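You operate a simulated robot arm through the tools that you are given. There is no shell and no other tool. Be economical: measure what you need, move in short steps, check, and stop when the job is done.

You are at the controls of a simulated robot arm. One attempt, no reset.

Task
Give the damp green and purple wool bobbins three boosts on the radiator rack.
Fine: one bobbin a seat; let each boost run out and leave the bobbins be meanwhile; then each goes back to the nest of its colour.
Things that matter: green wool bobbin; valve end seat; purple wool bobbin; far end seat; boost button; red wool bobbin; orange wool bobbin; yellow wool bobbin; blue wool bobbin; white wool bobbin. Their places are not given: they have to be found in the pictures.

It is judged by the outcome, as a careful person would: the job done as asked, and still so three seconds after it is handed in. It fails if anything else is knocked over, pushed out of place, dropped, spilled or broken.

Robot
A 6-joint arm with a two-finger parallel gripper, fixed in place. Base frame: the origin is at the foot of the arm, x ahead of it, y to its left, z up; the work surface is at about z = 640. Units: mm, rad, N and s.
With the tool pointing down near the work surface it reaches from about 100 to 720 mm from the base axis. Its first joint turns from -2.897 to 2.897 rad. Payload 3.91 kg.
The TCP is the grasp point between the finger pads, 30 mm short of the fingertips. In the tool frame z runs along the fingers and y along their closing line. Largest opening 110 mm; finger width 20, thickness 10; the body of the gripper, 48 by 112 mm, starts 55 mm behind the TCP.
Orientation is that of the tool frame in the base frame, as [roll, pitch, yaw] about the fixed x, y, z axes, in that order (R = Rz(yaw) Ry(pitch) Rx(roll)). With the fingers straight down and closing along the base's y, the tool's x points along the base's -x, its y along +y and its z along -z.

Tools
- The arm moves only by the tool servo_tool. Its argument "deltas" is a list of rows, each an object (a shift or turn left out is 0, a gripper value left out holds the last) with "dp": the shift along the tool's x, y, z in mm, a list of three; "rot": the turn, a rotation vector about the tool's x, y, z in degrees, a list of three; "jaw": the finger opening in mm, from 0 to 110. In form: [{"dp": [tx, ty, tz], "rot": [rx, ry, rz], "jaw": jaw}, ...]. A call has 1 to 10 rows; each row is the pose to reach, as a shift and turn from the pose commanded when the call began, along the tool's axes at that moment. Rows are played at 5 a second. More than 50 mm and 0.15 rad between two rows, or a gripper value outside its range, and nothing of the call is played. A pose out of reach is approached as far as the arm can. The call stops where the force on the tool passes 50 N (or 10 N more than at its start, if that is more) or the arm is blocked; 0.2 s more then pass. Each finger travels about 45 mm/s and halts on what it meets, pressing with about 22 N; the grip force reading is that of the motor and also rises with nothing between the fingers. The clock runs only during rows and for 0.2 s after the last one: add rows that repeat a pose to give the fingers time. It gives the time, the measured TCP pose, the force on the tool (base axes), the opening and the grip force at its end, in the units of the frame above (readings bear some noise).
- Cameras (640 x 400 px; columns grow to the right, rows downward): "scene" is fixed at [392.5, 497.8, 1371.8]; the picture's right is [-0.98, -0.17, 0.00], its down [-0.11, 0.61, -0.79] and it looks along [0.14, -0.77, -0.62] (base axes); focal length 214 px, centre (320, 200). "wrist" rides on the gripper at [-36, 0, -57] in the tool frame; the picture's right is [0.00, -1.00, 0.00], its down [0.97, 0.00, -0.24] and it looks along [0.24, 0.00, 0.97] (tool axes); focal length 218 px, centre (320, 200).
- grab_frame(camera): a new picture of that camera. No time passes.
- lift_body(by): slides the trunk up (or, below 0, down) by that many mm; the arm rides with it, the base frame stays. It gives what a move gives, with no picture.
- point_at(camera, pixels): for up to 12 pixels [column, row] of the newest picture of that camera ("zoom" is the newest enlarged one), the place [x, y, z] in the base frame of the surface seen there, good to about 3 mm, but the place of the scene camera against the robot may be out by one fixed shift of up to 12 mm in any direction. No time passes.
- inspect(camera, box): a new picture of the part [left, top, right, bottom] of that camera's present view, enlarged. No time passes.
- hand_in(): hands the job in; it is judged then, once.

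Work in short steps. Measure before you move; look again where a grasp or a placing could have gone wrong, and mend it. You have 80 turns and 54 pictures in all, those below and enlarged ones among them. Open the gripper and draw the arm clear of the work before you hand the job in, unless the task says otherwise; then end with one line.

The tools are called after "Request:" by a JSON object that holds its "method" and its "body". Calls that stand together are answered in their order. servo_tool: Moves the arm, as the interface text tells. Its arguments: {"type":"object","properties":{"deltas":{"type":"array"}},"required":["deltas"]} The other tools are called the same way: lift_body (by) slides the trunk up or down; grab_frame (camera) takes a picture; point_at (camera, pixels) gives the place of the surface under pixels of a picture; inspect (camera, box) takes an enlarged picture of a part of a camera's view; hand_in () hands the job in.

At the start:

```text
clock: 0.0
position: [370.8, -141.2, 1250.6]
orientation: [3.141, 0.0, -3.14]
force: [-0.4, 0.0, 0.4]
gripper_width: 109.7
grasp_force: 0.0
trunk travel left (down, up): [-525.0, 65.0]
```

scene: 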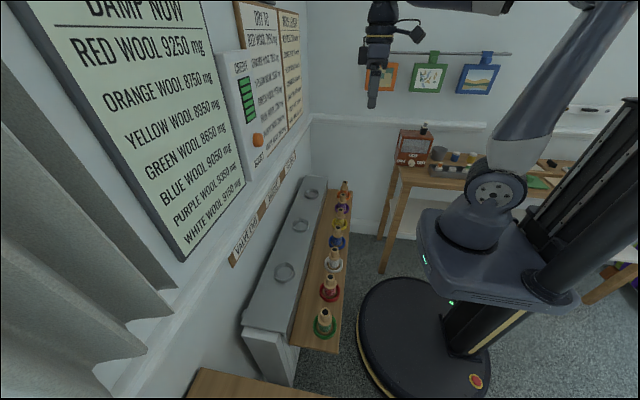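
wrist: 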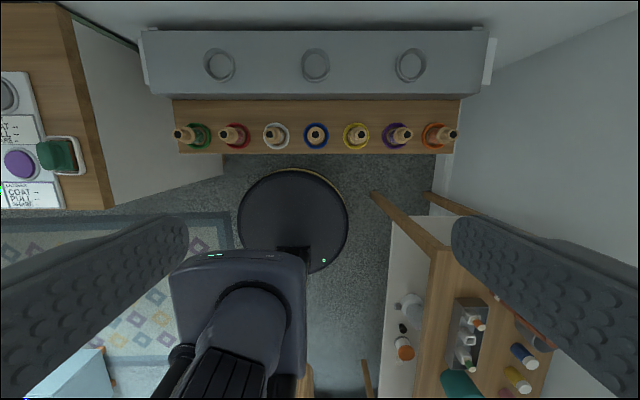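

The scene shows a rack with three seats, seven bobbins on a shelf, and wall panels with text and an orange button near (257,140). I enlarge the panels and rack to read them.

Request:
{"method": "inspect", "body": {"camera": "scene", "box": [200, 0, 320, 180]}}

Request:
{"method": "inspect", "body": {"camera": "scene", "box": [220, 140, 380, 360]}}

Request:
{"method": "inspect", "body": {"camera": "wrist", "box": [130, 20, 510, 170]}}

```text
2.22 times, centred on (260, 90) of scene
```

zoom: 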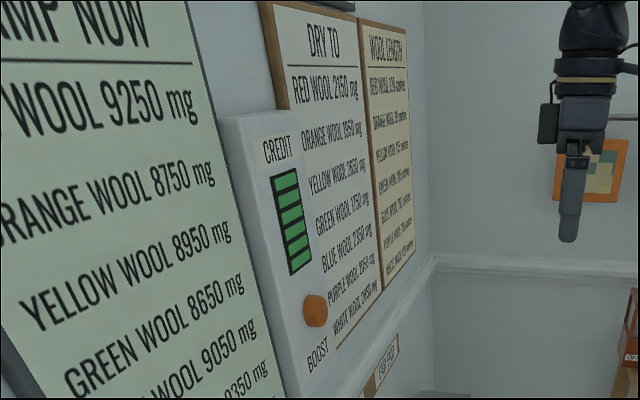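

```text
1.82 times, centred on (300, 250) of scene
```

zoom: 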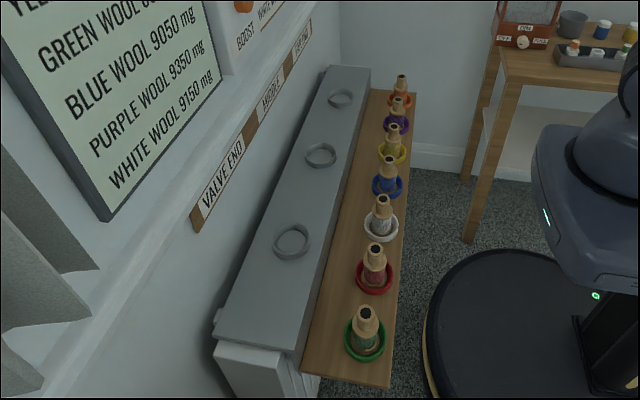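

```text
1.68 times, centred on (320, 95) of wrist
```

zoom: 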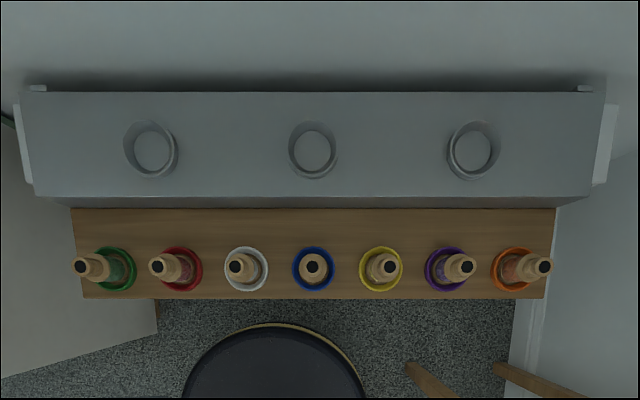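

The credit panel has 5 green bars and a "BOOST" button; the seats are labelled valve end, middle, far end. I enlarge the panels further to check for other instructions.

Request:
{"method": "inspect", "body": {"camera": "scene", "box": [230, 40, 310, 180]}}

Request:
{"method": "inspect", "body": {"camera": "scene", "box": [220, 140, 320, 270]}}

Request:
{"method": "point_at", "body": {"camera": "scene", "pixels": [[258, 140], [252, 140], [244, 130], [250, 150], [284, 273], [301, 226], [312, 193], [326, 308], [342, 208], [325, 322], [330, 190], [318, 340]]}}

Request:
{"method": "point_at", "body": {"camera": "wrist", "pixels": [[220, 68], [411, 68], [316, 68], [178, 134], [194, 136], [235, 75], [407, 136], [390, 136], [316, 135], [316, 155], [316, 105], [190, 122]]}}

```text
2.86 times, centred on (270, 110) of scene
```

zoom: 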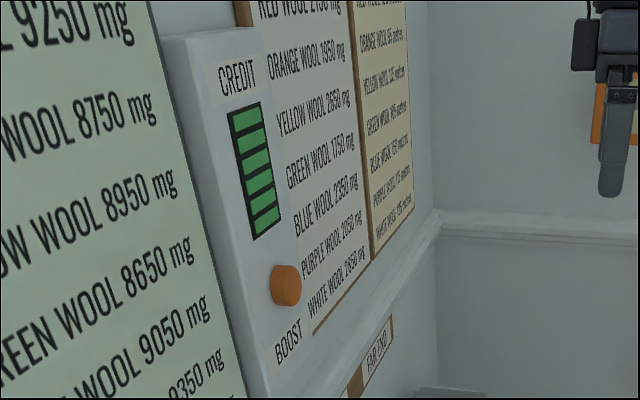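

```text
3.08 times, centred on (270, 205) of scene
```

zoom: 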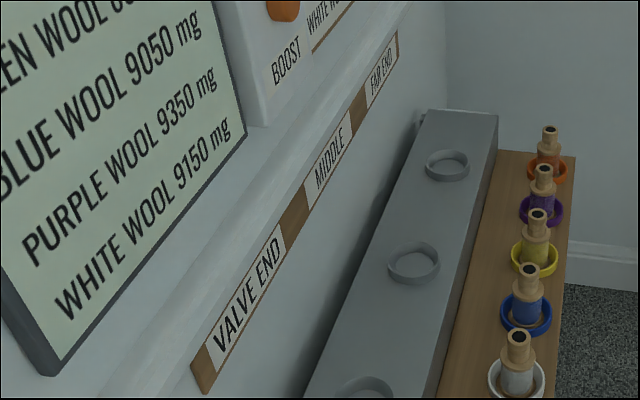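

```text
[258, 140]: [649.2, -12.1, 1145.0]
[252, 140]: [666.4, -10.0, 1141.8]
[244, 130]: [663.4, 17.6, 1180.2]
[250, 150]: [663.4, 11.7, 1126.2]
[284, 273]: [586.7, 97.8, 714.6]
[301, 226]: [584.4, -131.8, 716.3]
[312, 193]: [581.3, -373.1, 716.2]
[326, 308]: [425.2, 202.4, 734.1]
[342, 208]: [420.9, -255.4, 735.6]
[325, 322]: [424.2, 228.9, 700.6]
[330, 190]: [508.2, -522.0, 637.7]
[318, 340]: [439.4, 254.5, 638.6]
```

```text
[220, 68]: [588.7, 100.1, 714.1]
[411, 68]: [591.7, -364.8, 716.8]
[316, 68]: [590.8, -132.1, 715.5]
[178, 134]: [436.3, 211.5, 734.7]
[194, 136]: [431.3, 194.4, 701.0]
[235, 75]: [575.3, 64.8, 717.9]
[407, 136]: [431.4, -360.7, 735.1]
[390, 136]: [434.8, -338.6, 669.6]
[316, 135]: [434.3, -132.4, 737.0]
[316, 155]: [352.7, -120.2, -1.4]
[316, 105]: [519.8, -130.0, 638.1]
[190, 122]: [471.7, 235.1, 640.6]
```

Found: seats at about (590,100), (590,-132), (590,-365), z 715; green bobbin near (433,~205), purple near (433,-361), tops at z≈735; button near (649,-12,1145). I lower the trunk 400 mm so the hand stays well above the bobbins (TCP about 850).

Request:
{"method": "lift_body", "body": {"by": -400}}

```text
clock: 3.8
position: [370.5, -140.8, 849.8]
orientation: [3.141, 0.0, 3.14]
force: [-0.6, 0.0, -0.3]
gripper_width: 110.2
grasp_force: 0.1
trunk travel left (down, up): [-125.0, 465.0]
```

The hand is at z≈850, above everything. I move it in y toward the green bobbin and to x≈432.

Request:
{"method": "servo_tool", "body": {"deltas": [{"dp": [-8, 49, 0]}, {"dp": [-16, 98, 0]}, {"dp": [-24, 147, 0]}, {"dp": [-32, 196, 0]}, {"dp": [-40, 245, 0]}, {"dp": [-48, 294, 0]}, {"dp": [-61, 340, 0]}, {"dp": [-61, 340, 0]}]}}

Request:
{"method": "grab_frame", "body": {"camera": "wrist"}}

```text
clock: 5.6
position: [428.7, 198.0, 848.3]
orientation: [-3.14, 0.001, -3.142]
force: [0.2, 0.3, -0.7]
gripper_width: 110.0
grasp_force: 0.0
trunk travel left (down, up): [-125.0, 465.0]
```

```text
46 pictures are left
```

wrist: 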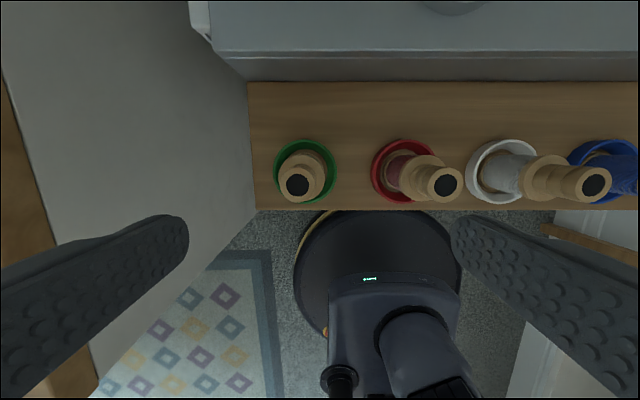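

Green bobbin top is at about (298,185), its ring around (305,170). I measure its top, edges and the ring.

Request:
{"method": "point_at", "body": {"camera": "wrist", "pixels": [[298, 185], [281, 185], [316, 187], [298, 200], [297, 172], [305, 160], [325, 165], [278, 170], [334, 170], [305, 141], [305, 153], [322, 175]]}}

Request:
{"method": "inspect", "body": {"camera": "wrist", "box": [250, 110, 450, 235]}}

Request:
{"method": "inspect", "body": {"camera": "scene", "box": [270, 255, 370, 355]}}

```text
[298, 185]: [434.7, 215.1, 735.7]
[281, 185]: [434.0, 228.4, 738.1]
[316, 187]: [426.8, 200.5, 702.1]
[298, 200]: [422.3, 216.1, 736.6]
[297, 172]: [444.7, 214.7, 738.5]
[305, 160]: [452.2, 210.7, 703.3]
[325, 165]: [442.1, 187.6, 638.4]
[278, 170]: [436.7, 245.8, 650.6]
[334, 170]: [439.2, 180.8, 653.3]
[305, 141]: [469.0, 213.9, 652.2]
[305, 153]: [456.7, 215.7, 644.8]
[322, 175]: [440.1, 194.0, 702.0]
```

```text
3.20 times, centred on (350, 172) of wrist
```

zoom: 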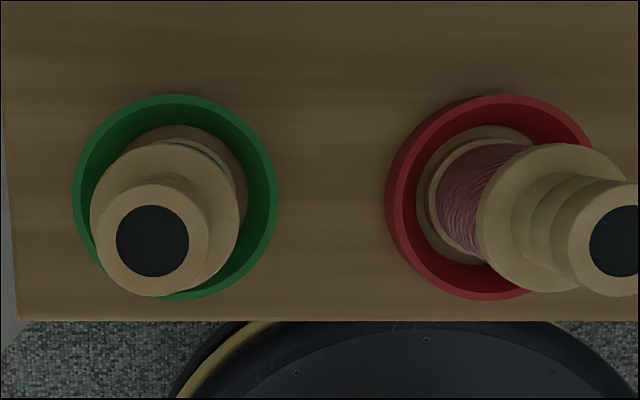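

```text
4.00 times, centred on (320, 305) of scene
```

zoom: 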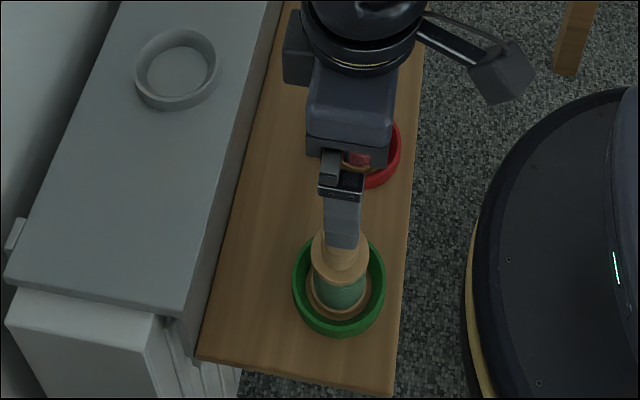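

The green bobbin stands at about (435.5, 214), with a knob about 28 mm wide from z 702 to 737. I align above it, then descend to TCP z≈737 so the tips stay just above the flange.

Request:
{"method": "servo_tool", "body": {"deltas": [{"dp": [-7, 16, 20], "jaw": 64}, {"dp": [-7, 16, 50], "jaw": 64}, {"dp": [-7, 16, 80], "jaw": 64}, {"dp": [-7, 16, 100], "jaw": 64}, {"dp": [-7, 16, 111], "jaw": 64}, {"dp": [-7, 16, 111], "jaw": 64}]}}

Request:
{"method": "grab_frame", "body": {"camera": "wrist"}}

```text
clock: 7.0
position: [437.2, 215.3, 739.6]
orientation: [3.141, -0.001, -3.14]
force: [-0.1, 0.6, 0.4]
gripper_width: 64.0
grasp_force: 0.1
trunk travel left (down, up): [-125.0, 465.0]
```

```text
43 pictures are left
```

wrist: 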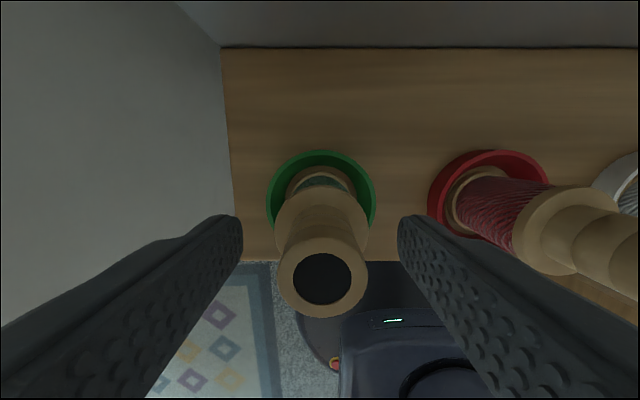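

The bobbin knob (322,278) is centred between the fingers. I lower 3 mm and close.

Request:
{"method": "servo_tool", "body": {"deltas": [{"dp": [0, 0, 3], "jaw": 64}, {"dp": [0, 0, 3], "jaw": 40}, {"dp": [0, 0, 3], "jaw": 20}, {"dp": [0, 0, 3], "jaw": 10}, {"dp": [0, 0, 3], "jaw": 10}, {"dp": [0, 0, 3], "jaw": 10}, {"dp": [0, 0, 3], "jaw": 10}]}}

```text
clock: 8.6
position: [438.9, 215.1, 734.7]
orientation: [-3.14, 0.0, -3.141]
force: [0.0, 0.0, 0.5]
gripper_width: 26.5
grasp_force: 21.6
trunk travel left (down, up): [-125.0, 465.0]
```

Gripped at 26.5 mm. I lift straight up 120 mm, then move part way toward the valve end seat and look.

Request:
{"method": "servo_tool", "body": {"deltas": [{"dp": [0, 0, -20]}, {"dp": [0, 0, -50]}, {"dp": [0, 0, -85]}, {"dp": [0, 0, -120]}, {"dp": [-25, -25, -120]}, {"dp": [-50, -50, -120]}, {"dp": [-75, -80, -120]}, {"dp": [-90, -114, -120]}, {"dp": [-90, -114, -120]}]}}

Request:
{"method": "grab_frame", "body": {"camera": "wrist"}}

```text
clock: 10.6
position: [530.8, 100.4, 856.7]
orientation: [3.141, -0.001, -3.14]
force: [-0.5, 0.1, -0.8]
gripper_width: 26.5
grasp_force: 22.4
trunk travel left (down, up): [-125.0, 465.0]
```

```text
42 pictures are left
```

wrist: 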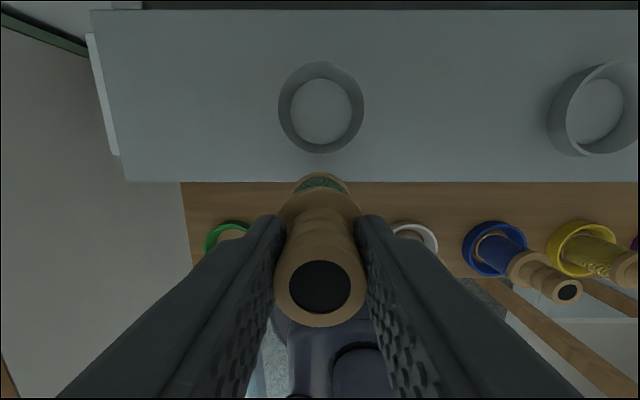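

The seat ring is at (320,107). I measure its rim and floor.

Request:
{"method": "point_at", "body": {"camera": "wrist", "pixels": [[281, 105], [361, 105], [320, 64], [320, 150], [320, 115], [292, 108], [349, 108], [320, 81], [320, 142], [320, 166], [322, 287]]}}

```text
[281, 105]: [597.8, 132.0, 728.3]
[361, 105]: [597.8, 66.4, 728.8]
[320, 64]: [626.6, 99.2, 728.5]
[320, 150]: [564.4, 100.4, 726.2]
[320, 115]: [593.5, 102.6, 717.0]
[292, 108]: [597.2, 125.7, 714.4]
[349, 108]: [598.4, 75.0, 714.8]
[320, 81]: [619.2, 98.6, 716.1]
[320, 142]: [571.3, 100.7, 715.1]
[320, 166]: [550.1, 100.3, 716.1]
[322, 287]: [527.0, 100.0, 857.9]
```

Seat centre is (595.5, 99.5), floor z 715, rim 728. The bobbin centre sits about 3.5 mm behind the TCP, so I aim for TCP x≈599 and stay high to check.

Request:
{"method": "servo_tool", "body": {"deltas": [{"dp": [-35, -1, 0]}, {"dp": [-68, -1, 0]}, {"dp": [-68, -1, 0]}, {"dp": [-68, -1, 0]}]}}

Request:
{"method": "grab_frame", "body": {"camera": "wrist"}}

Request:
{"method": "inspect", "body": {"camera": "scene", "box": [230, 200, 350, 320]}}

```text
clock: 11.6
position: [598.7, 98.9, 856.5]
orientation: [3.14, 0.0, 3.14]
force: [-0.5, 0.5, -1.4]
gripper_width: 26.4
grasp_force: 21.9
trunk travel left (down, up): [-125.0, 465.0]
```

```text
41 pictures are left
```

wrist: 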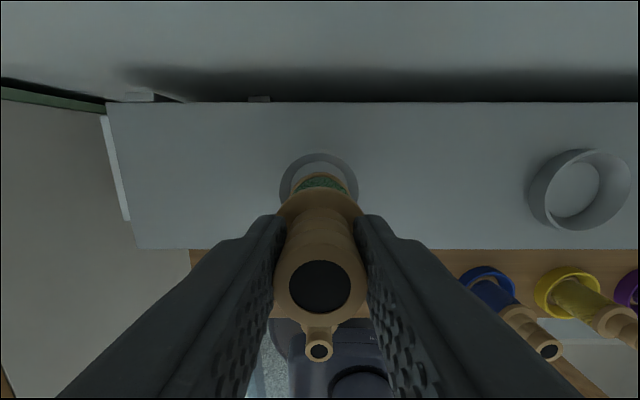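

```text
3.33 times, centred on (290, 260) of scene
```

zoom: 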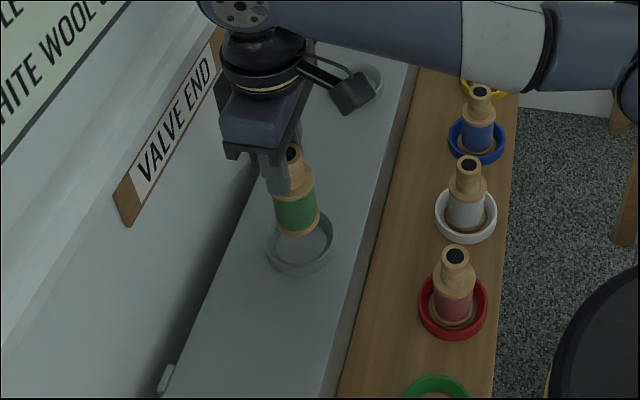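

The bobbin hangs straight above the seat. I descend 45 mm to about 1 mm above the floor.

Request:
{"method": "servo_tool", "body": {"deltas": [{"dp": [0, 0, 15]}, {"dp": [0, 0, 28]}, {"dp": [0, 0, 36]}, {"dp": [0, 0, 42]}, {"dp": [0, 0, 45]}, {"dp": [0, 0, 46]}]}}

Request:
{"method": "grab_frame", "body": {"camera": "wrist"}}

Request:
{"method": "inspect", "body": {"camera": "scene", "box": [250, 230, 330, 310]}}

```text
clock: 13.0
position: [597.2, 100.1, 811.5]
orientation: [3.14, 0.001, -3.141]
force: [-0.9, 0.1, 8.3]
gripper_width: 26.5
grasp_force: 21.3
trunk travel left (down, up): [-125.0, 465.0]
```

```text
39 pictures are left
```

wrist: 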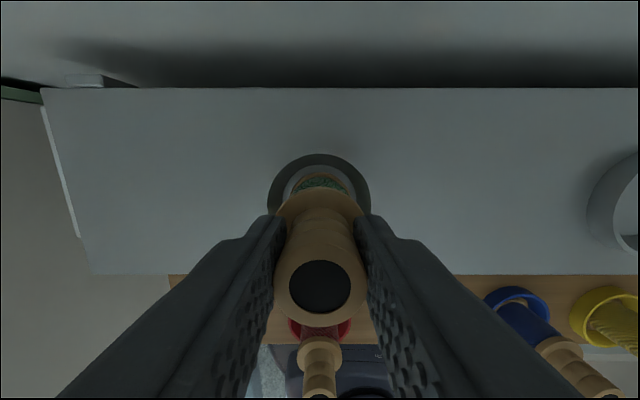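

```text
5.00 times, centred on (290, 270) of scene
```

zoom: 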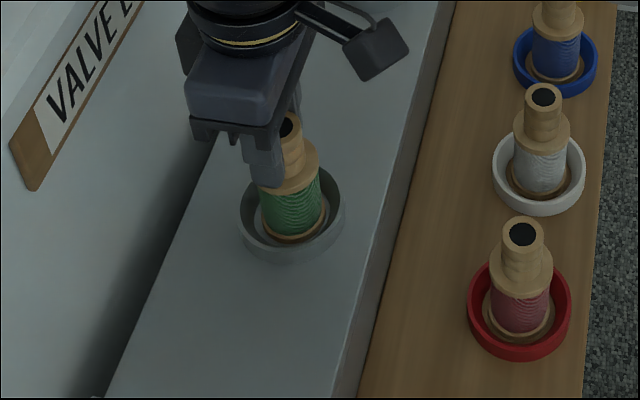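

It touches down (8 N) inside the ring. I open the fingers and rise, then go on toward the purple bobbin.

Request:
{"method": "servo_tool", "body": {"deltas": [{"dp": [0, 0, 0], "jaw": 35}, {"dp": [0, 0, 0], "jaw": 50}, {"dp": [0, 0, 0], "jaw": 64}, {"dp": [0, 0, 0], "jaw": 64}, {"dp": [0, 0, -30]}, {"dp": [0, 0, -70]}, {"dp": [0, 0, -110]}]}}

Request:
{"method": "inspect", "body": {"camera": "scene", "box": [240, 180, 360, 320]}}

```text
clock: 14.6
position: [579.7, 95.5, 894.7]
orientation: [-3.14, 0.001, 3.141]
force: [-0.4, 0.4, -0.5]
gripper_width: 64.1
grasp_force: 0.1
out of reach, approached as far as the arm can: row 7
trunk travel left (down, up): [-125.0, 465.0]
```

```text
2.86 times, centred on (300, 250) of scene
```

zoom: 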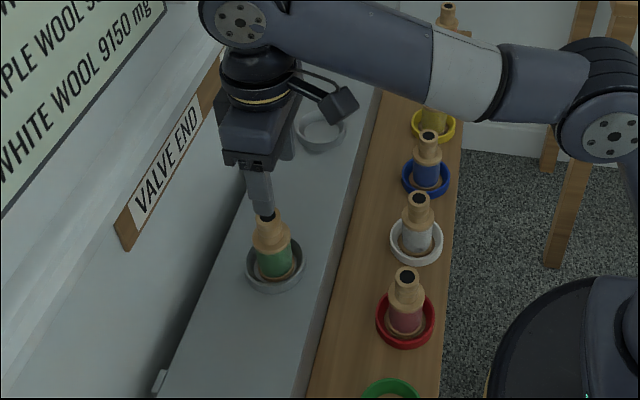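

Green stands in the valve end seat. I now travel to above the purple bobbin, high over everything.

Request:
{"method": "servo_tool", "body": {"deltas": [{"dp": [15, -45, 5]}, {"dp": [30, -90, 10]}, {"dp": [45, -135, 15]}, {"dp": [60, -180, 20]}, {"dp": [75, -225, 25]}, {"dp": [90, -270, 30]}, {"dp": [105, -315, 35]}, {"dp": [120, -360, 40]}, {"dp": [135, -405, 45]}, {"dp": [147, -450, 48]}]}}

Request:
{"method": "grab_frame", "body": {"camera": "wrist"}}

```text
clock: 16.8
position: [433.2, -352.5, 846.5]
orientation: [3.141, 0.002, -3.139]
force: [0.0, 0.5, -0.5]
gripper_width: 63.5
grasp_force: 0.1
trunk travel left (down, up): [-125.0, 465.0]
```

```text
36 pictures are left
```

wrist: 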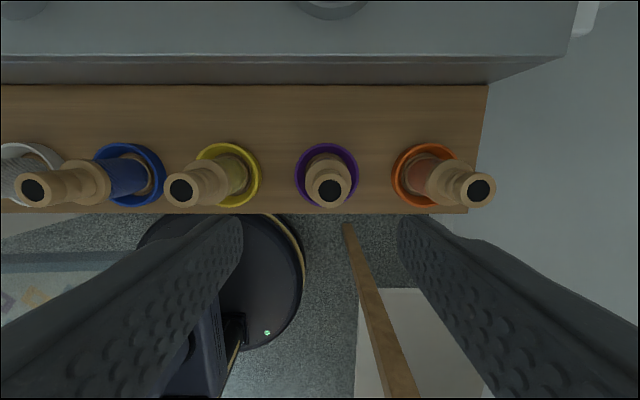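

Purple knob is at (329,189), its ring around (327,175). I measure.

Request:
{"method": "point_at", "body": {"camera": "wrist", "pixels": [[329, 189], [313, 190], [346, 190], [329, 205], [329, 176], [297, 174], [357, 174], [327, 146], [337, 12]]}}

```text
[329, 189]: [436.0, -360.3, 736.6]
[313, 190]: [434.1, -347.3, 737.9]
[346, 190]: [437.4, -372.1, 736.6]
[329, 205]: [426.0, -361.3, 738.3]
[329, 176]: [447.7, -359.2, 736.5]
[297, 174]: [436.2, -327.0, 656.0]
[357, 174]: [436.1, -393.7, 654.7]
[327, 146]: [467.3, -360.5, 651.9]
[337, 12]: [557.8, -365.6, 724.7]
```

Purple centre is (436,-360). I descend over it to TCP z≈736 and close.

Request:
{"method": "servo_tool", "body": {"deltas": [{"dp": [-3, -7.5, 20]}, {"dp": [-3, -7.5, 50]}, {"dp": [-3, -7.5, 80]}, {"dp": [-3, -7.5, 100]}, {"dp": [-3, -7.5, 110]}, {"dp": [-3, -7.5, 110]}]}}

Request:
{"method": "grab_frame", "body": {"camera": "wrist"}}

```text
clock: 18.2
position: [436.5, -361.1, 736.6]
orientation: [-3.141, 0.0, -3.141]
force: [-0.1, -0.2, -0.1]
gripper_width: 64.2
grasp_force: 0.0
trunk travel left (down, up): [-125.0, 465.0]
```

```text
35 pictures are left
```

wrist: 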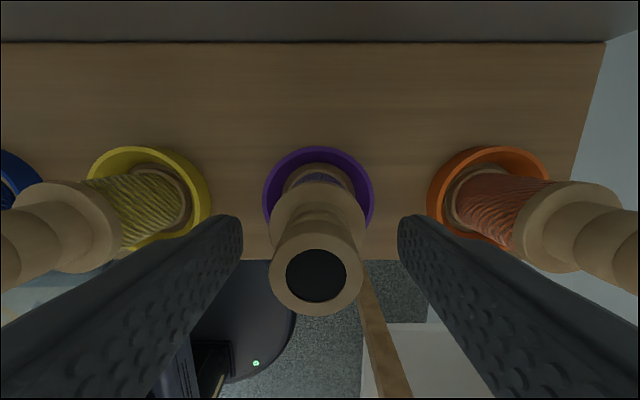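

The knob (316,275) is centred between the fingers with neighbours clear. I close, then lift 120 mm.

Request:
{"method": "servo_tool", "body": {"deltas": [{"dp": [0, 0, 1], "jaw": 40}, {"dp": [0, 0, 1], "jaw": 20}, {"dp": [0, 0, 1], "jaw": 10}, {"dp": [0, 0, 1], "jaw": 10}, {"dp": [0, 0, 1], "jaw": 10}, {"dp": [0, 0, 1], "jaw": 10}, {"dp": [0, 0, -25]}, {"dp": [0, 0, -60]}, {"dp": [0, 0, -95]}, {"dp": [0, 0, -122]}]}}

```text
clock: 20.4
position: [435.3, -360.5, 858.1]
orientation: [3.14, -0.002, -3.141]
force: [-1.1, -0.5, -1.4]
gripper_width: 26.7
grasp_force: 22.0
trunk travel left (down, up): [-125.0, 465.0]
```

Purple is held. The arm's reach shrinks this high above its shoulder, so I raise the trunk 100 mm first and then bring the arm lower and outward.

Request:
{"method": "lift_body", "body": {"by": 120}}

Request:
{"method": "servo_tool", "body": {"deltas": [{"dp": [-10, 0, 40]}, {"dp": [-25, 0, 80]}, {"dp": [-40, 0, 110]}, {"dp": [-60, -2, 115]}, {"dp": [-80, -4, 115]}, {"dp": [-95, -4, 115]}, {"dp": [-95, -4, 115]}]}}

Request:
{"method": "grab_frame", "body": {"camera": "wrist"}}

```text
clock: 21.9
position: [437.0, -360.4, 979.0]
orientation: [3.142, 0.0, -3.141]
force: [0.5, 0.3, -0.2]
gripper_width: 26.4
grasp_force: 21.6
trunk travel left (down, up): [-245.0, 345.0]
```

```text
clock: 23.5
position: [530.4, -364.4, 864.4]
orientation: [-3.141, 0.001, 3.141]
force: [-0.2, 0.5, -0.9]
gripper_width: 26.3
grasp_force: 21.8
trunk travel left (down, up): [-245.0, 345.0]
```

```text
34 pictures are left
```

wrist: 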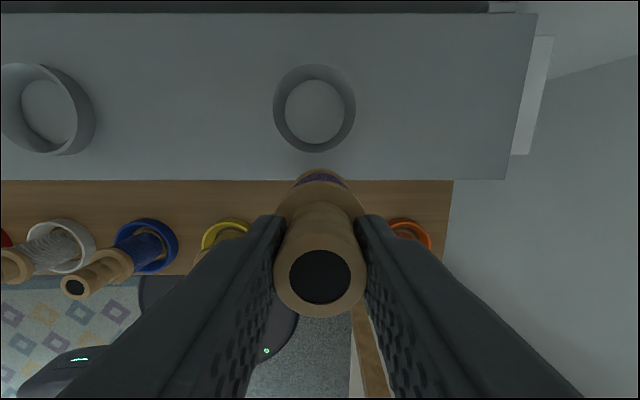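

Far seat ring is at (314,108). I measure its rim and the held knob.

Request:
{"method": "point_at", "body": {"camera": "wrist", "pixels": [[276, 107], [352, 107], [315, 67], [315, 149], [315, 112], [320, 278], [320, 262], [320, 292]]}}

```text
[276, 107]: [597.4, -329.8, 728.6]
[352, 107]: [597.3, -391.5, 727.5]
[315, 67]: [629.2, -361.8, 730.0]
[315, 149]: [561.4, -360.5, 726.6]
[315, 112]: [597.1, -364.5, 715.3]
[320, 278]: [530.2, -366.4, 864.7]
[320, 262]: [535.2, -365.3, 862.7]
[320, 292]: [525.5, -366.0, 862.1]
```

Seat centre is (595.5,-361) and the knob is at the TCP. I move above it.

Request:
{"method": "servo_tool", "body": {"deltas": [{"dp": [-35, 3, 0]}, {"dp": [-65, 3, 0]}, {"dp": [-65, 3, 0]}, {"dp": [-65, 3, 0]}]}}

Request:
{"method": "grab_frame", "body": {"camera": "wrist"}}

```text
clock: 24.5
position: [595.4, -361.5, 863.0]
orientation: [3.141, 0.001, 3.141]
force: [0.1, -0.5, -0.4]
gripper_width: 26.4
grasp_force: 22.2
trunk travel left (down, up): [-245.0, 345.0]
```

```text
33 pictures are left
```

wrist: 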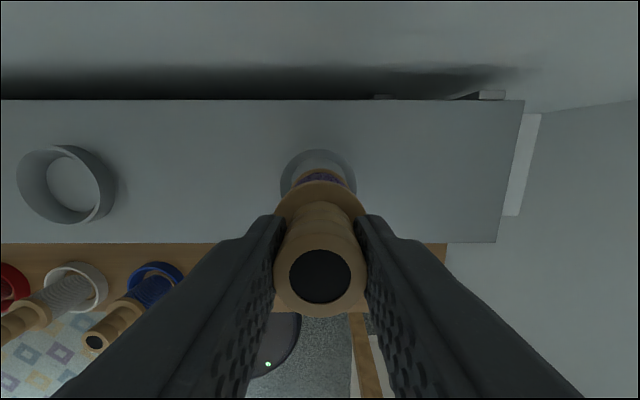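

Aligned within a millimetre or two. I descend 51 mm to touch down.

Request:
{"method": "servo_tool", "body": {"deltas": [{"dp": [0, 0, 15]}, {"dp": [0, 0, 30]}, {"dp": [0, 0, 40]}, {"dp": [0, 0, 46]}, {"dp": [0, 0, 50]}, {"dp": [0, 0, 52]}]}}

Request:
{"method": "grab_frame", "body": {"camera": "wrist"}}

```text
clock: 25.9
position: [595.4, -361.8, 812.0]
orientation: [3.141, -0.001, -3.139]
force: [0.1, 1.3, 2.8]
gripper_width: 26.7
grasp_force: 21.8
trunk travel left (down, up): [-245.0, 345.0]
```

```text
32 pictures are left
```

wrist: 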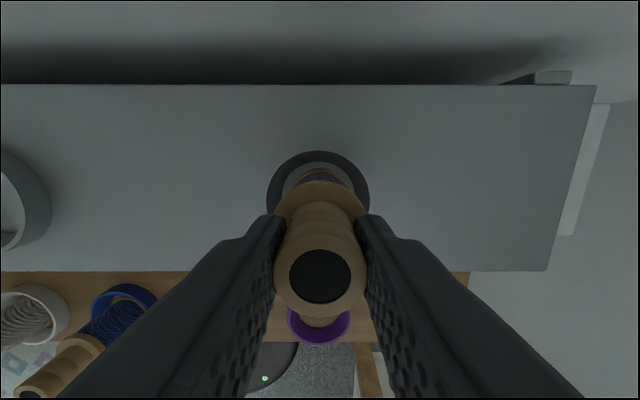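

It is inside the ring and touching (about 3 N). I open and rise.

Request:
{"method": "servo_tool", "body": {"deltas": [{"dp": [0, 0, 0.5], "jaw": 35}, {"dp": [0, 0, 0.5], "jaw": 50}, {"dp": [0, 0, 0.5], "jaw": 64}, {"dp": [0, 0, 0.5], "jaw": 64}, {"dp": [0, 0, -30]}, {"dp": [0, 0, -65]}, {"dp": [25, 20, -75]}, {"dp": [60, 40, -75]}, {"dp": [100, 60, -75]}, {"dp": [100, 60, -75]}]}}

Request:
{"method": "grab_frame", "body": {"camera": "scene"}}

Request:
{"method": "inspect", "body": {"camera": "scene", "box": [230, 100, 290, 180]}}

```text
clock: 28.1
position: [496.2, -302.2, 886.5]
orientation: [3.14, 0.0, -3.139]
force: [0.4, -0.4, 0.8]
gripper_width: 64.0
grasp_force: 0.1
out of reach, approached as far as the arm can: row 6
trunk travel left (down, up): [-245.0, 345.0]
```

```text
31 pictures are left
```

scene: 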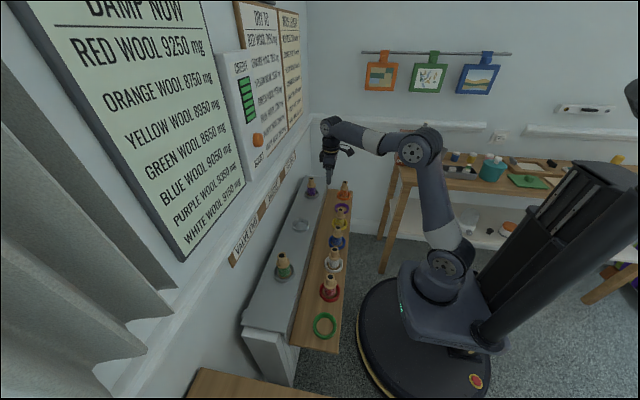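

```text
5.00 times, centred on (260, 140) of scene
```

zoom: 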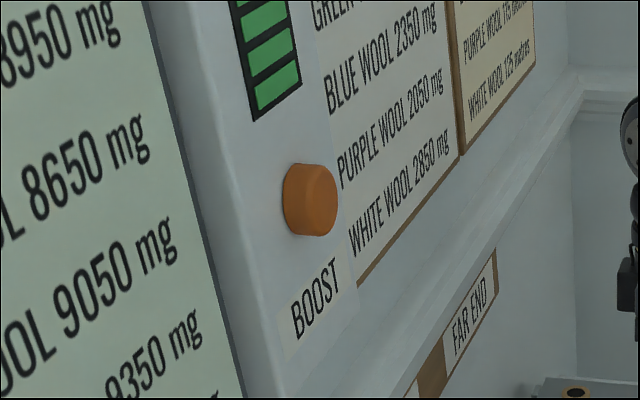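

Both bobbins are seated. I measure the button in the enlarged picture, plus the green knob in the scene picture (known place) to calibrate the scene shift.

Request:
{"method": "point_at", "body": {"camera": "zoom", "pixels": [[318, 200], [318, 175], [318, 228], [333, 200], [300, 200], [288, 200], [265, 200], [310, 236], [310, 165], [340, 240]]}}

Request:
{"method": "point_at", "body": {"camera": "scene", "pixels": [[283, 257], [311, 180], [329, 278], [336, 229], [300, 222]]}}

Request:
{"method": "inspect", "body": {"camera": "scene", "box": [260, 240, 350, 310]}}

Request:
{"method": "point_at", "body": {"camera": "wrist", "pixels": [[320, 276]]}}

```text
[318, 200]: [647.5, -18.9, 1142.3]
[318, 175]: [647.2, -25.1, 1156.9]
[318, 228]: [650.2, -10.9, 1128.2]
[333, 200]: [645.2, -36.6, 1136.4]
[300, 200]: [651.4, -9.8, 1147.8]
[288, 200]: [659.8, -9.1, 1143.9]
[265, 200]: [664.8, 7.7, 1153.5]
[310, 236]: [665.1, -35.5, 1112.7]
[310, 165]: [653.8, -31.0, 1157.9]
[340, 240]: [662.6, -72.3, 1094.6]
```

```text
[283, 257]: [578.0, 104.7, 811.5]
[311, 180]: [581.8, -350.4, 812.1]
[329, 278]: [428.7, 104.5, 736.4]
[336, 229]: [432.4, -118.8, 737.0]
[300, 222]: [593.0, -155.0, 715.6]
```

```text
5.71 times, centred on (305, 275) of scene
```

zoom: 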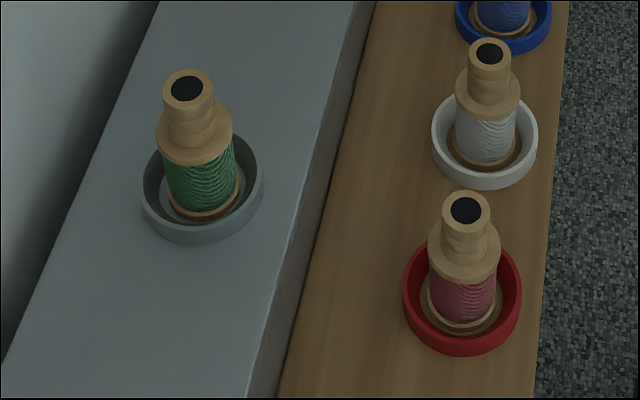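

```text
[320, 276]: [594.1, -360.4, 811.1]
```

I calibrate using the enlarged picture: the green knob top (188,88) and the red one (466,210).

Request:
{"method": "point_at", "body": {"camera": "zoom", "pixels": [[188, 88], [176, 88], [200, 88], [188, 77], [188, 99], [466, 210], [488, 54]]}}

```text
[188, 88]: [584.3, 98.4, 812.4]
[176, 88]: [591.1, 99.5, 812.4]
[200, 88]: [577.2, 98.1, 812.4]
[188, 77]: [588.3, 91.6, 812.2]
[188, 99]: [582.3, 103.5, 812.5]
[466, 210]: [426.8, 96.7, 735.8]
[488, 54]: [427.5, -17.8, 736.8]
```

The scene shift is about (+9,+2,0), so the true button face centre is near (656,-20,1142). I raise the trunk 250 mm.

Request:
{"method": "lift_body", "body": {"by": 250}}

Request:
{"method": "servo_tool", "body": {"deltas": [{"dp": [15, 40, 0], "jaw": 40}, {"dp": [30, 80, 0], "jaw": 20}, {"dp": [45, 120, 0], "jaw": 0}, {"dp": [60, 160, 0]}, {"dp": [75, 200, 0]}, {"dp": [90, 240, 0]}, {"dp": [96, 282, 0]}, {"dp": [96, 282, 0]}]}}

```text
clock: 30.7
position: [496.7, -301.9, 1136.1]
orientation: [-3.141, -0.001, -3.141]
force: [-0.1, 1.0, 0.3]
gripper_width: 64.1
grasp_force: 0.1
trunk travel left (down, up): [-495.0, 95.0]
```

```text
clock: 32.5
position: [399.5, -18.0, 1135.2]
orientation: [-3.141, -0.002, 3.141]
force: [0.7, 0.1, 1.1]
gripper_width: 0.0
grasp_force: 22.1
trunk travel left (down, up): [-495.0, 95.0]
```

Now I turn the tool up to point at the wall (−90° about tool y), in two calls, keeping the TCP in place.

Request:
{"method": "servo_tool", "body": {"deltas": [{"rot": [0, -8, 0]}, {"rot": [0, -16, 0]}, {"rot": [0, -24, 0]}, {"rot": [0, -32, 0]}, {"rot": [0, -40, 0]}, {"rot": [0, -48, 0]}, {"rot": [0, -56, 0]}, {"rot": [0, -64, 0]}, {"rot": [0, -72, 0]}, {"rot": [0, -80, 0]}]}}

Request:
{"method": "servo_tool", "body": {"deltas": [{"rot": [0, -5, 0]}, {"rot": [0, -10, 0]}, {"rot": [0, -10, 0]}]}}

Request:
{"method": "grab_frame", "body": {"camera": "wrist"}}

```text
clock: 34.7
position: [400.3, -9.9, 1131.9]
orientation: [3.088, 1.107, 3.141]
force: [0.3, 0.2, 0.2]
gripper_width: 0.0
grasp_force: 21.9
out of reach, approached as far as the arm can: row 9, 10
trunk travel left (down, up): [-495.0, 95.0]
```

```text
clock: 35.5
position: [399.0, -8.8, 1131.7]
orientation: [3.053, 1.284, 3.108]
force: [0.2, 0.2, -0.2]
gripper_width: 0.2
grasp_force: 21.8
trunk travel left (down, up): [-495.0, 95.0]
```

```text
28 pictures are left
```

wrist: 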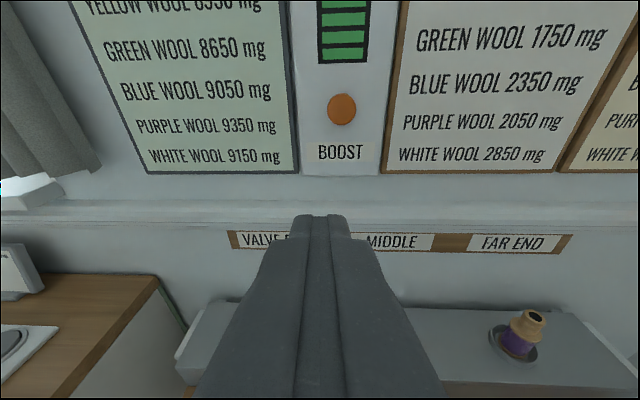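

The tool points at the wall at about 74°, good enough to press. I measure the button at (341,109) and panel around it.

Request:
{"method": "point_at", "body": {"camera": "wrist", "pixels": [[342, 109], [330, 109], [354, 109], [342, 97], [342, 121], [320, 109], [370, 109], [341, 140]]}}

```text
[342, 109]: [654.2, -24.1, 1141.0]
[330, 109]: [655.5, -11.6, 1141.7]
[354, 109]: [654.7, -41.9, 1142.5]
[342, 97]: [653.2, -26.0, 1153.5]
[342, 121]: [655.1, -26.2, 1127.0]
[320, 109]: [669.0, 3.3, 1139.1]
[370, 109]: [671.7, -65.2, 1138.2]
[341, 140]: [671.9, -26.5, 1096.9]
```

Button face centre is (654.5,-26,1141). I move forward to leave the fingertips about 20 mm in front of it.

Request:
{"method": "servo_tool", "body": {"deltas": [{"dp": [-15, -6, 39]}, {"dp": [-29, -12, 77]}, {"dp": [-43, -18, 116]}, {"dp": [-58, -24, 155]}, {"dp": [-72, -29, 190]}, {"dp": [-72, -29, 190]}, {"dp": [-72, -29, 190]}]}}

Request:
{"method": "grab_frame", "body": {"camera": "wrist"}}

```text
clock: 37.1
position: [602.8, -31.3, 1146.2]
orientation: [3.054, 1.283, 3.108]
force: [-0.4, -0.1, 0.9]
gripper_width: 0.0
grasp_force: 21.5
trunk travel left (down, up): [-495.0, 95.0]
```

```text
27 pictures are left
```

wrist: 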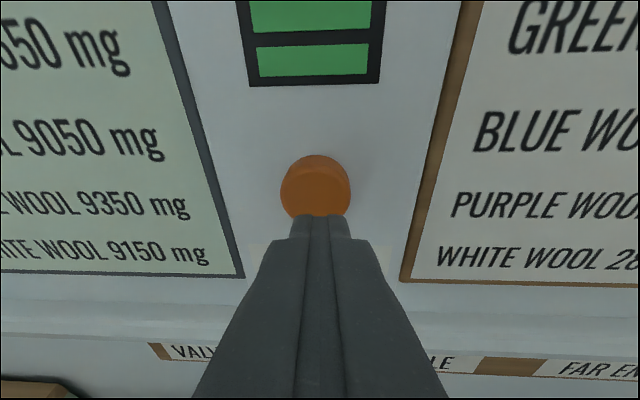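

Tips are 20 mm in front of the button, centred. I push along base +x in small steps to about 4 mm of travel.

Request:
{"method": "servo_tool", "body": {"deltas": [{"dp": [-3, 3, 10]}, {"dp": [-5, 3, 17]}, {"dp": [-5.7, 3, 20]}, {"dp": [-6.5, 3, 22]}, {"dp": [-7, 3, 24]}]}}

Request:
{"method": "inspect", "body": {"camera": "scene", "box": [220, 40, 320, 160]}}

```text
clock: 38.3
position: [628.4, -24.9, 1147.5]
orientation: [3.056, 1.282, 3.108]
force: [-2.5, -1.3, 0.5]
gripper_width: 0.1
grasp_force: 22.2
trunk travel left (down, up): [-495.0, 95.0]
```

```text
3.33 times, centred on (270, 100) of scene
```

zoom: 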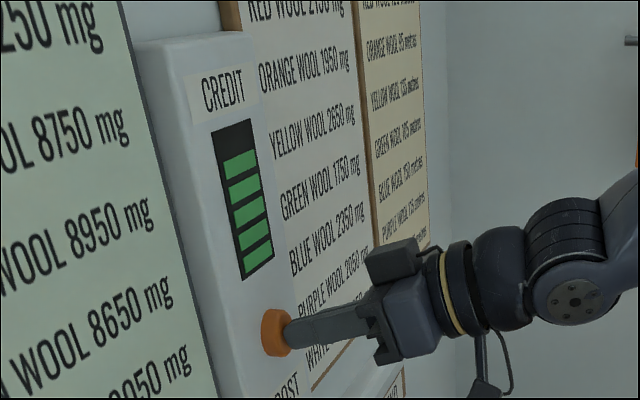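

The credit dropped by one (6 → 5): boost one is running. I draw back 20 mm and look at what shows a running boost.

Request:
{"method": "servo_tool", "body": {"deltas": [{"dp": [3, 0, -10]}, {"dp": [6, 0, -20]}]}}

Request:
{"method": "grab_frame", "body": {"camera": "scene"}}

Request:
{"method": "grab_frame", "body": {"camera": "wrist"}}

```text
clock: 38.9
position: [608.1, -25.0, 1147.3]
orientation: [3.055, 1.283, 3.107]
force: [-0.2, -0.3, 0.3]
gripper_width: 0.1
grasp_force: 21.7
trunk travel left (down, up): [-495.0, 95.0]
```

```text
25 pictures are left
```

scene: 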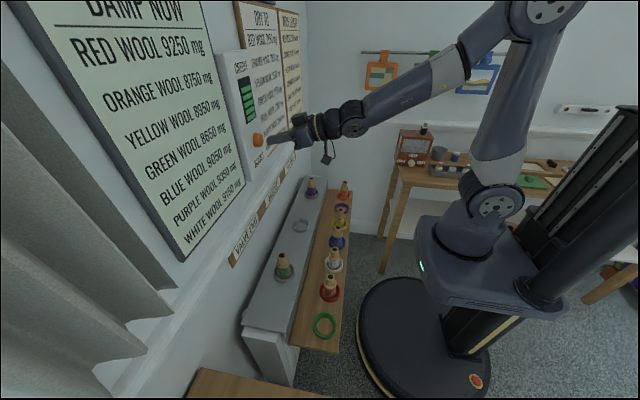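

```text
24 pictures are left
```

wrist: 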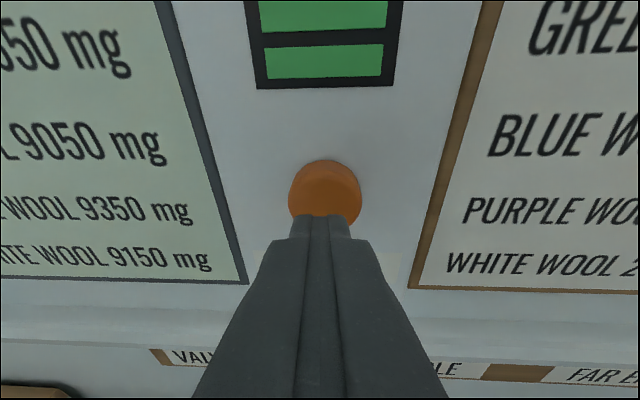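

No lamp is visible yet; the "damp now" board might change. I wait 2 s in place and read the board.

Request:
{"method": "servo_tool", "body": {"deltas": [{"dp": [0, 0, 0]}, {"dp": [0, 0, 0]}, {"dp": [0, 0, 0]}, {"dp": [0, 0, 0]}, {"dp": [0, 0, 0]}, {"dp": [0, 0, 0]}, {"dp": [0, 0, 0]}, {"dp": [0, 0, 0]}, {"dp": [0, 0, 0]}, {"dp": [0, 0, 0]}]}}

Request:
{"method": "grab_frame", "body": {"camera": "scene"}}

```text
clock: 41.1
position: [608.9, -25.8, 1147.6]
orientation: [3.054, 1.283, 3.109]
force: [-0.1, -0.6, 0.5]
gripper_width: 0.0
grasp_force: 21.3
trunk travel left (down, up): [-495.0, 95.0]
```

```text
23 pictures are left
```

scene: 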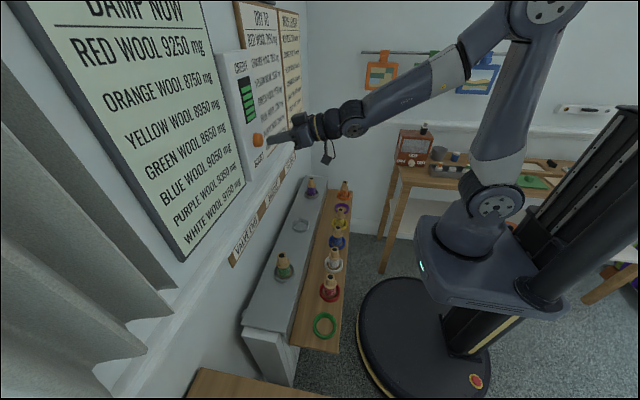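

No change after about 3 s. I wait 6 s more and look again.

Request:
{"method": "servo_tool", "body": {"deltas": [{"dp": [0, 0, 0]}, {"dp": [0, 0, 0]}, {"dp": [0, 0, 0]}, {"dp": [0, 0, 0]}, {"dp": [0, 0, 0]}, {"dp": [0, 0, 0]}, {"dp": [0, 0, 0]}, {"dp": [0, 0, 0]}, {"dp": [0, 0, 0]}, {"dp": [0, 0, 0]}]}}

Request:
{"method": "servo_tool", "body": {"deltas": [{"dp": [0, 0, 0]}, {"dp": [0, 0, 0]}, {"dp": [0, 0, 0]}, {"dp": [0, 0, 0]}, {"dp": [0, 0, 0]}, {"dp": [0, 0, 0]}, {"dp": [0, 0, 0]}, {"dp": [0, 0, 0]}, {"dp": [0, 0, 0]}, {"dp": [0, 0, 0]}]}}

Request:
{"method": "servo_tool", "body": {"deltas": [{"dp": [0, 0, 0]}, {"dp": [0, 0, 0]}, {"dp": [0, 0, 0]}, {"dp": [0, 0, 0]}, {"dp": [0, 0, 0]}, {"dp": [0, 0, 0]}, {"dp": [0, 0, 0]}, {"dp": [0, 0, 0]}, {"dp": [0, 0, 0]}, {"dp": [0, 0, 0]}]}}

Request:
{"method": "grab_frame", "body": {"camera": "scene"}}

```text
clock: 43.3
position: [607.8, -24.4, 1147.5]
orientation: [3.054, 1.282, 3.11]
force: [-0.5, 0.0, -0.5]
gripper_width: 0.1
grasp_force: 21.7
trunk travel left (down, up): [-495.0, 95.0]
```

```text
clock: 45.5
position: [608.8, -25.4, 1147.9]
orientation: [3.055, 1.281, 3.11]
force: [0.0, 0.1, 0.4]
gripper_width: 0.0
grasp_force: 22.2
trunk travel left (down, up): [-495.0, 95.0]
```

```text
clock: 47.7
position: [608.2, -25.1, 1147.4]
orientation: [3.055, 1.283, 3.106]
force: [-0.5, -0.2, 0.0]
gripper_width: 0.0
grasp_force: 21.9
trunk travel left (down, up): [-495.0, 95.0]
```

```text
22 pictures are left
```

scene: 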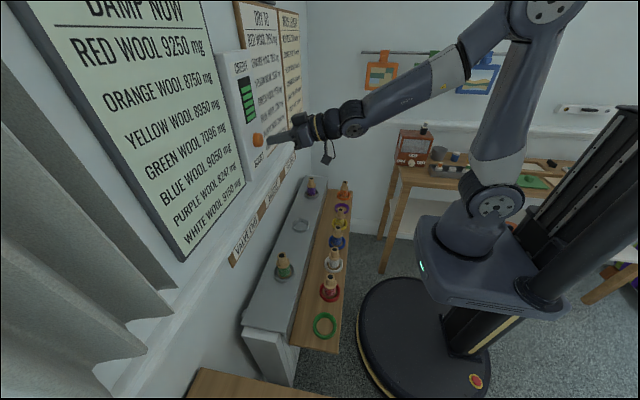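

The board updated: green ≈7096, purple ≈8247. I read it closely, wait 4 s, and read again to be sure the boost has run out.

Request:
{"method": "inspect", "body": {"camera": "scene", "box": [130, 110, 240, 260]}}

Request:
{"method": "servo_tool", "body": {"deltas": [{"dp": [0, 0, 0]}, {"dp": [0, 0, 0]}, {"dp": [0, 0, 0]}, {"dp": [0, 0, 0]}, {"dp": [0, 0, 0]}, {"dp": [0, 0, 0]}, {"dp": [0, 0, 0]}, {"dp": [0, 0, 0]}, {"dp": [0, 0, 0]}, {"dp": [0, 0, 0]}]}}

Request:
{"method": "servo_tool", "body": {"deltas": [{"dp": [0, 0, 0]}, {"dp": [0, 0, 0]}, {"dp": [0, 0, 0]}, {"dp": [0, 0, 0]}, {"dp": [0, 0, 0]}, {"dp": [0, 0, 0]}, {"dp": [0, 0, 0]}, {"dp": [0, 0, 0]}, {"dp": [0, 0, 0]}, {"dp": [0, 0, 0]}]}}

Request:
{"method": "inspect", "body": {"camera": "scene", "box": [130, 110, 240, 260]}}

```text
2.67 times, centred on (185, 185) of scene
```

zoom: 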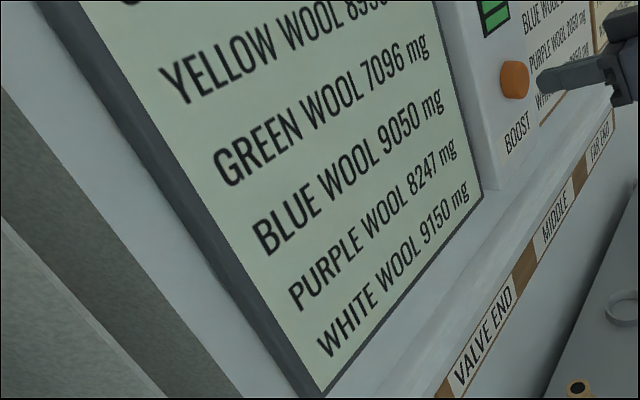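

```text
clock: 49.9
position: [608.1, -25.6, 1146.4]
orientation: [3.053, 1.282, 3.108]
force: [0.1, -0.1, -0.3]
gripper_width: 0.1
grasp_force: 22.4
trunk travel left (down, up): [-495.0, 95.0]
```

```text
clock: 52.1
position: [608.8, -24.8, 1148.2]
orientation: [3.053, 1.282, 3.107]
force: [0.8, 0.0, -0.8]
gripper_width: 0.0
grasp_force: 21.6
trunk travel left (down, up): [-495.0, 95.0]
```

```text
2.67 times, centred on (185, 185) of scene
```

zoom: 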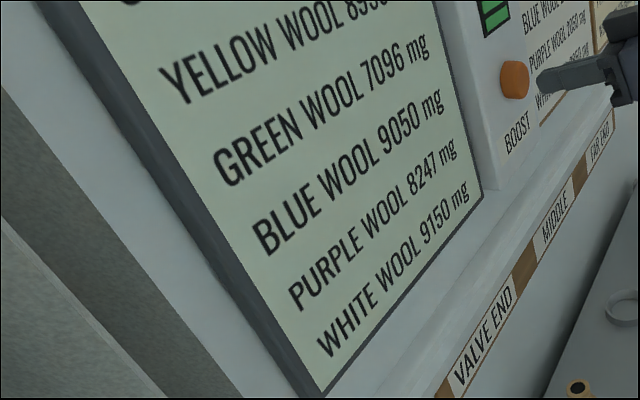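

Weights are steady, so boost one has run out. I press for boost two (same 20 mm push), withdraw and check the credit.

Request:
{"method": "servo_tool", "body": {"deltas": [{"dp": [-3, 0, 10]}, {"dp": [-4.5, 0, 15]}, {"dp": [-5.4, 0, 18]}, {"dp": [-6, 0, 20]}, {"dp": [-6, 0, 20]}, {"dp": [-3, 0, 10]}, {"dp": [0, 0, 0]}, {"dp": [0, 0, 0]}]}}

Request:
{"method": "inspect", "body": {"camera": "scene", "box": [220, 40, 320, 160]}}

```text
clock: 53.9
position: [607.7, -24.5, 1147.1]
orientation: [3.054, 1.283, 3.107]
force: [1.3, 0.6, 0.4]
gripper_width: 0.0
grasp_force: 22.0
trunk travel left (down, up): [-495.0, 95.0]
```

```text
3.33 times, centred on (270, 100) of scene
```

zoom: 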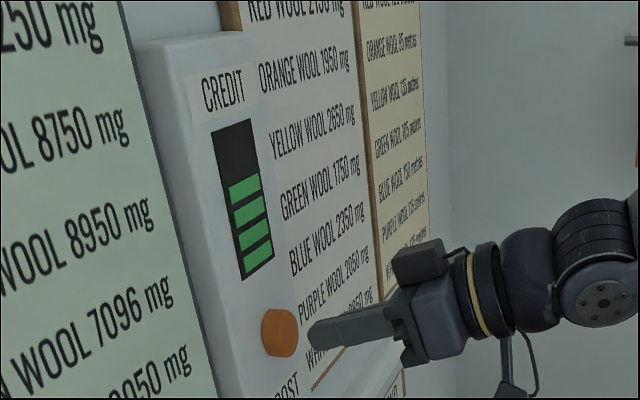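

Credit is 4: boost two runs. I wait about 11 s and read the board.

Request:
{"method": "servo_tool", "body": {"deltas": [{"dp": [0, 0, 0]}, {"dp": [0, 0, 0]}, {"dp": [0, 0, 0]}, {"dp": [0, 0, 0]}, {"dp": [0, 0, 0]}, {"dp": [0, 0, 0]}, {"dp": [0, 0, 0]}, {"dp": [0, 0, 0]}, {"dp": [0, 0, 0]}, {"dp": [0, 0, 0]}]}}

Request:
{"method": "servo_tool", "body": {"deltas": [{"dp": [0, 0, 0]}, {"dp": [0, 0, 0]}, {"dp": [0, 0, 0]}, {"dp": [0, 0, 0]}, {"dp": [0, 0, 0]}, {"dp": [0, 0, 0]}, {"dp": [0, 0, 0]}, {"dp": [0, 0, 0]}, {"dp": [0, 0, 0]}, {"dp": [0, 0, 0]}]}}

Request:
{"method": "servo_tool", "body": {"deltas": [{"dp": [0, 0, 0]}, {"dp": [0, 0, 0]}, {"dp": [0, 0, 0]}, {"dp": [0, 0, 0]}, {"dp": [0, 0, 0]}, {"dp": [0, 0, 0]}, {"dp": [0, 0, 0]}, {"dp": [0, 0, 0]}, {"dp": [0, 0, 0]}, {"dp": [0, 0, 0]}]}}

Request:
{"method": "servo_tool", "body": {"deltas": [{"dp": [0, 0, 0]}, {"dp": [0, 0, 0]}, {"dp": [0, 0, 0]}, {"dp": [0, 0, 0]}, {"dp": [0, 0, 0]}, {"dp": [0, 0, 0]}, {"dp": [0, 0, 0]}, {"dp": [0, 0, 0]}, {"dp": [0, 0, 0]}, {"dp": [0, 0, 0]}]}}

Request:
{"method": "servo_tool", "body": {"deltas": [{"dp": [0, 0, 0]}, {"dp": [0, 0, 0]}, {"dp": [0, 0, 0]}, {"dp": [0, 0, 0]}, {"dp": [0, 0, 0]}, {"dp": [0, 0, 0]}, {"dp": [0, 0, 0]}, {"dp": [0, 0, 0]}, {"dp": [0, 0, 0]}, {"dp": [0, 0, 0]}]}}

Request:
{"method": "inspect", "body": {"camera": "scene", "box": [130, 110, 240, 260]}}

```text
clock: 56.1
position: [606.4, -24.8, 1146.7]
orientation: [3.053, 1.283, 3.109]
force: [-0.7, 0.9, 1.0]
gripper_width: 0.1
grasp_force: 21.8
trunk travel left (down, up): [-495.0, 95.0]
```

```text
clock: 58.3
position: [607.8, -24.1, 1147.5]
orientation: [3.054, 1.281, 3.108]
force: [0.3, -0.2, -0.1]
gripper_width: 0.0
grasp_force: 22.1
trunk travel left (down, up): [-495.0, 95.0]
```

```text
clock: 60.5
position: [607.0, -24.1, 1146.9]
orientation: [3.053, 1.283, 3.108]
force: [0.1, 0.2, 0.2]
gripper_width: 0.0
grasp_force: 22.0
trunk travel left (down, up): [-495.0, 95.0]
```

```text
clock: 62.7
position: [607.3, -23.6, 1148.9]
orientation: [3.055, 1.282, 3.109]
force: [0.0, -0.4, 0.2]
gripper_width: 0.0
grasp_force: 22.2
trunk travel left (down, up): [-495.0, 95.0]
```

```text
clock: 64.9
position: [607.9, -24.5, 1147.6]
orientation: [3.053, 1.283, 3.107]
force: [-0.4, -0.4, 0.2]
gripper_width: 0.0
grasp_force: 21.6
trunk travel left (down, up): [-495.0, 95.0]
```

```text
2.67 times, centred on (185, 185) of scene
```

zoom: 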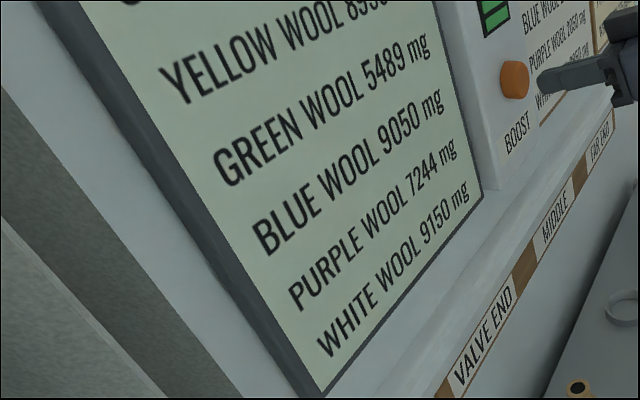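

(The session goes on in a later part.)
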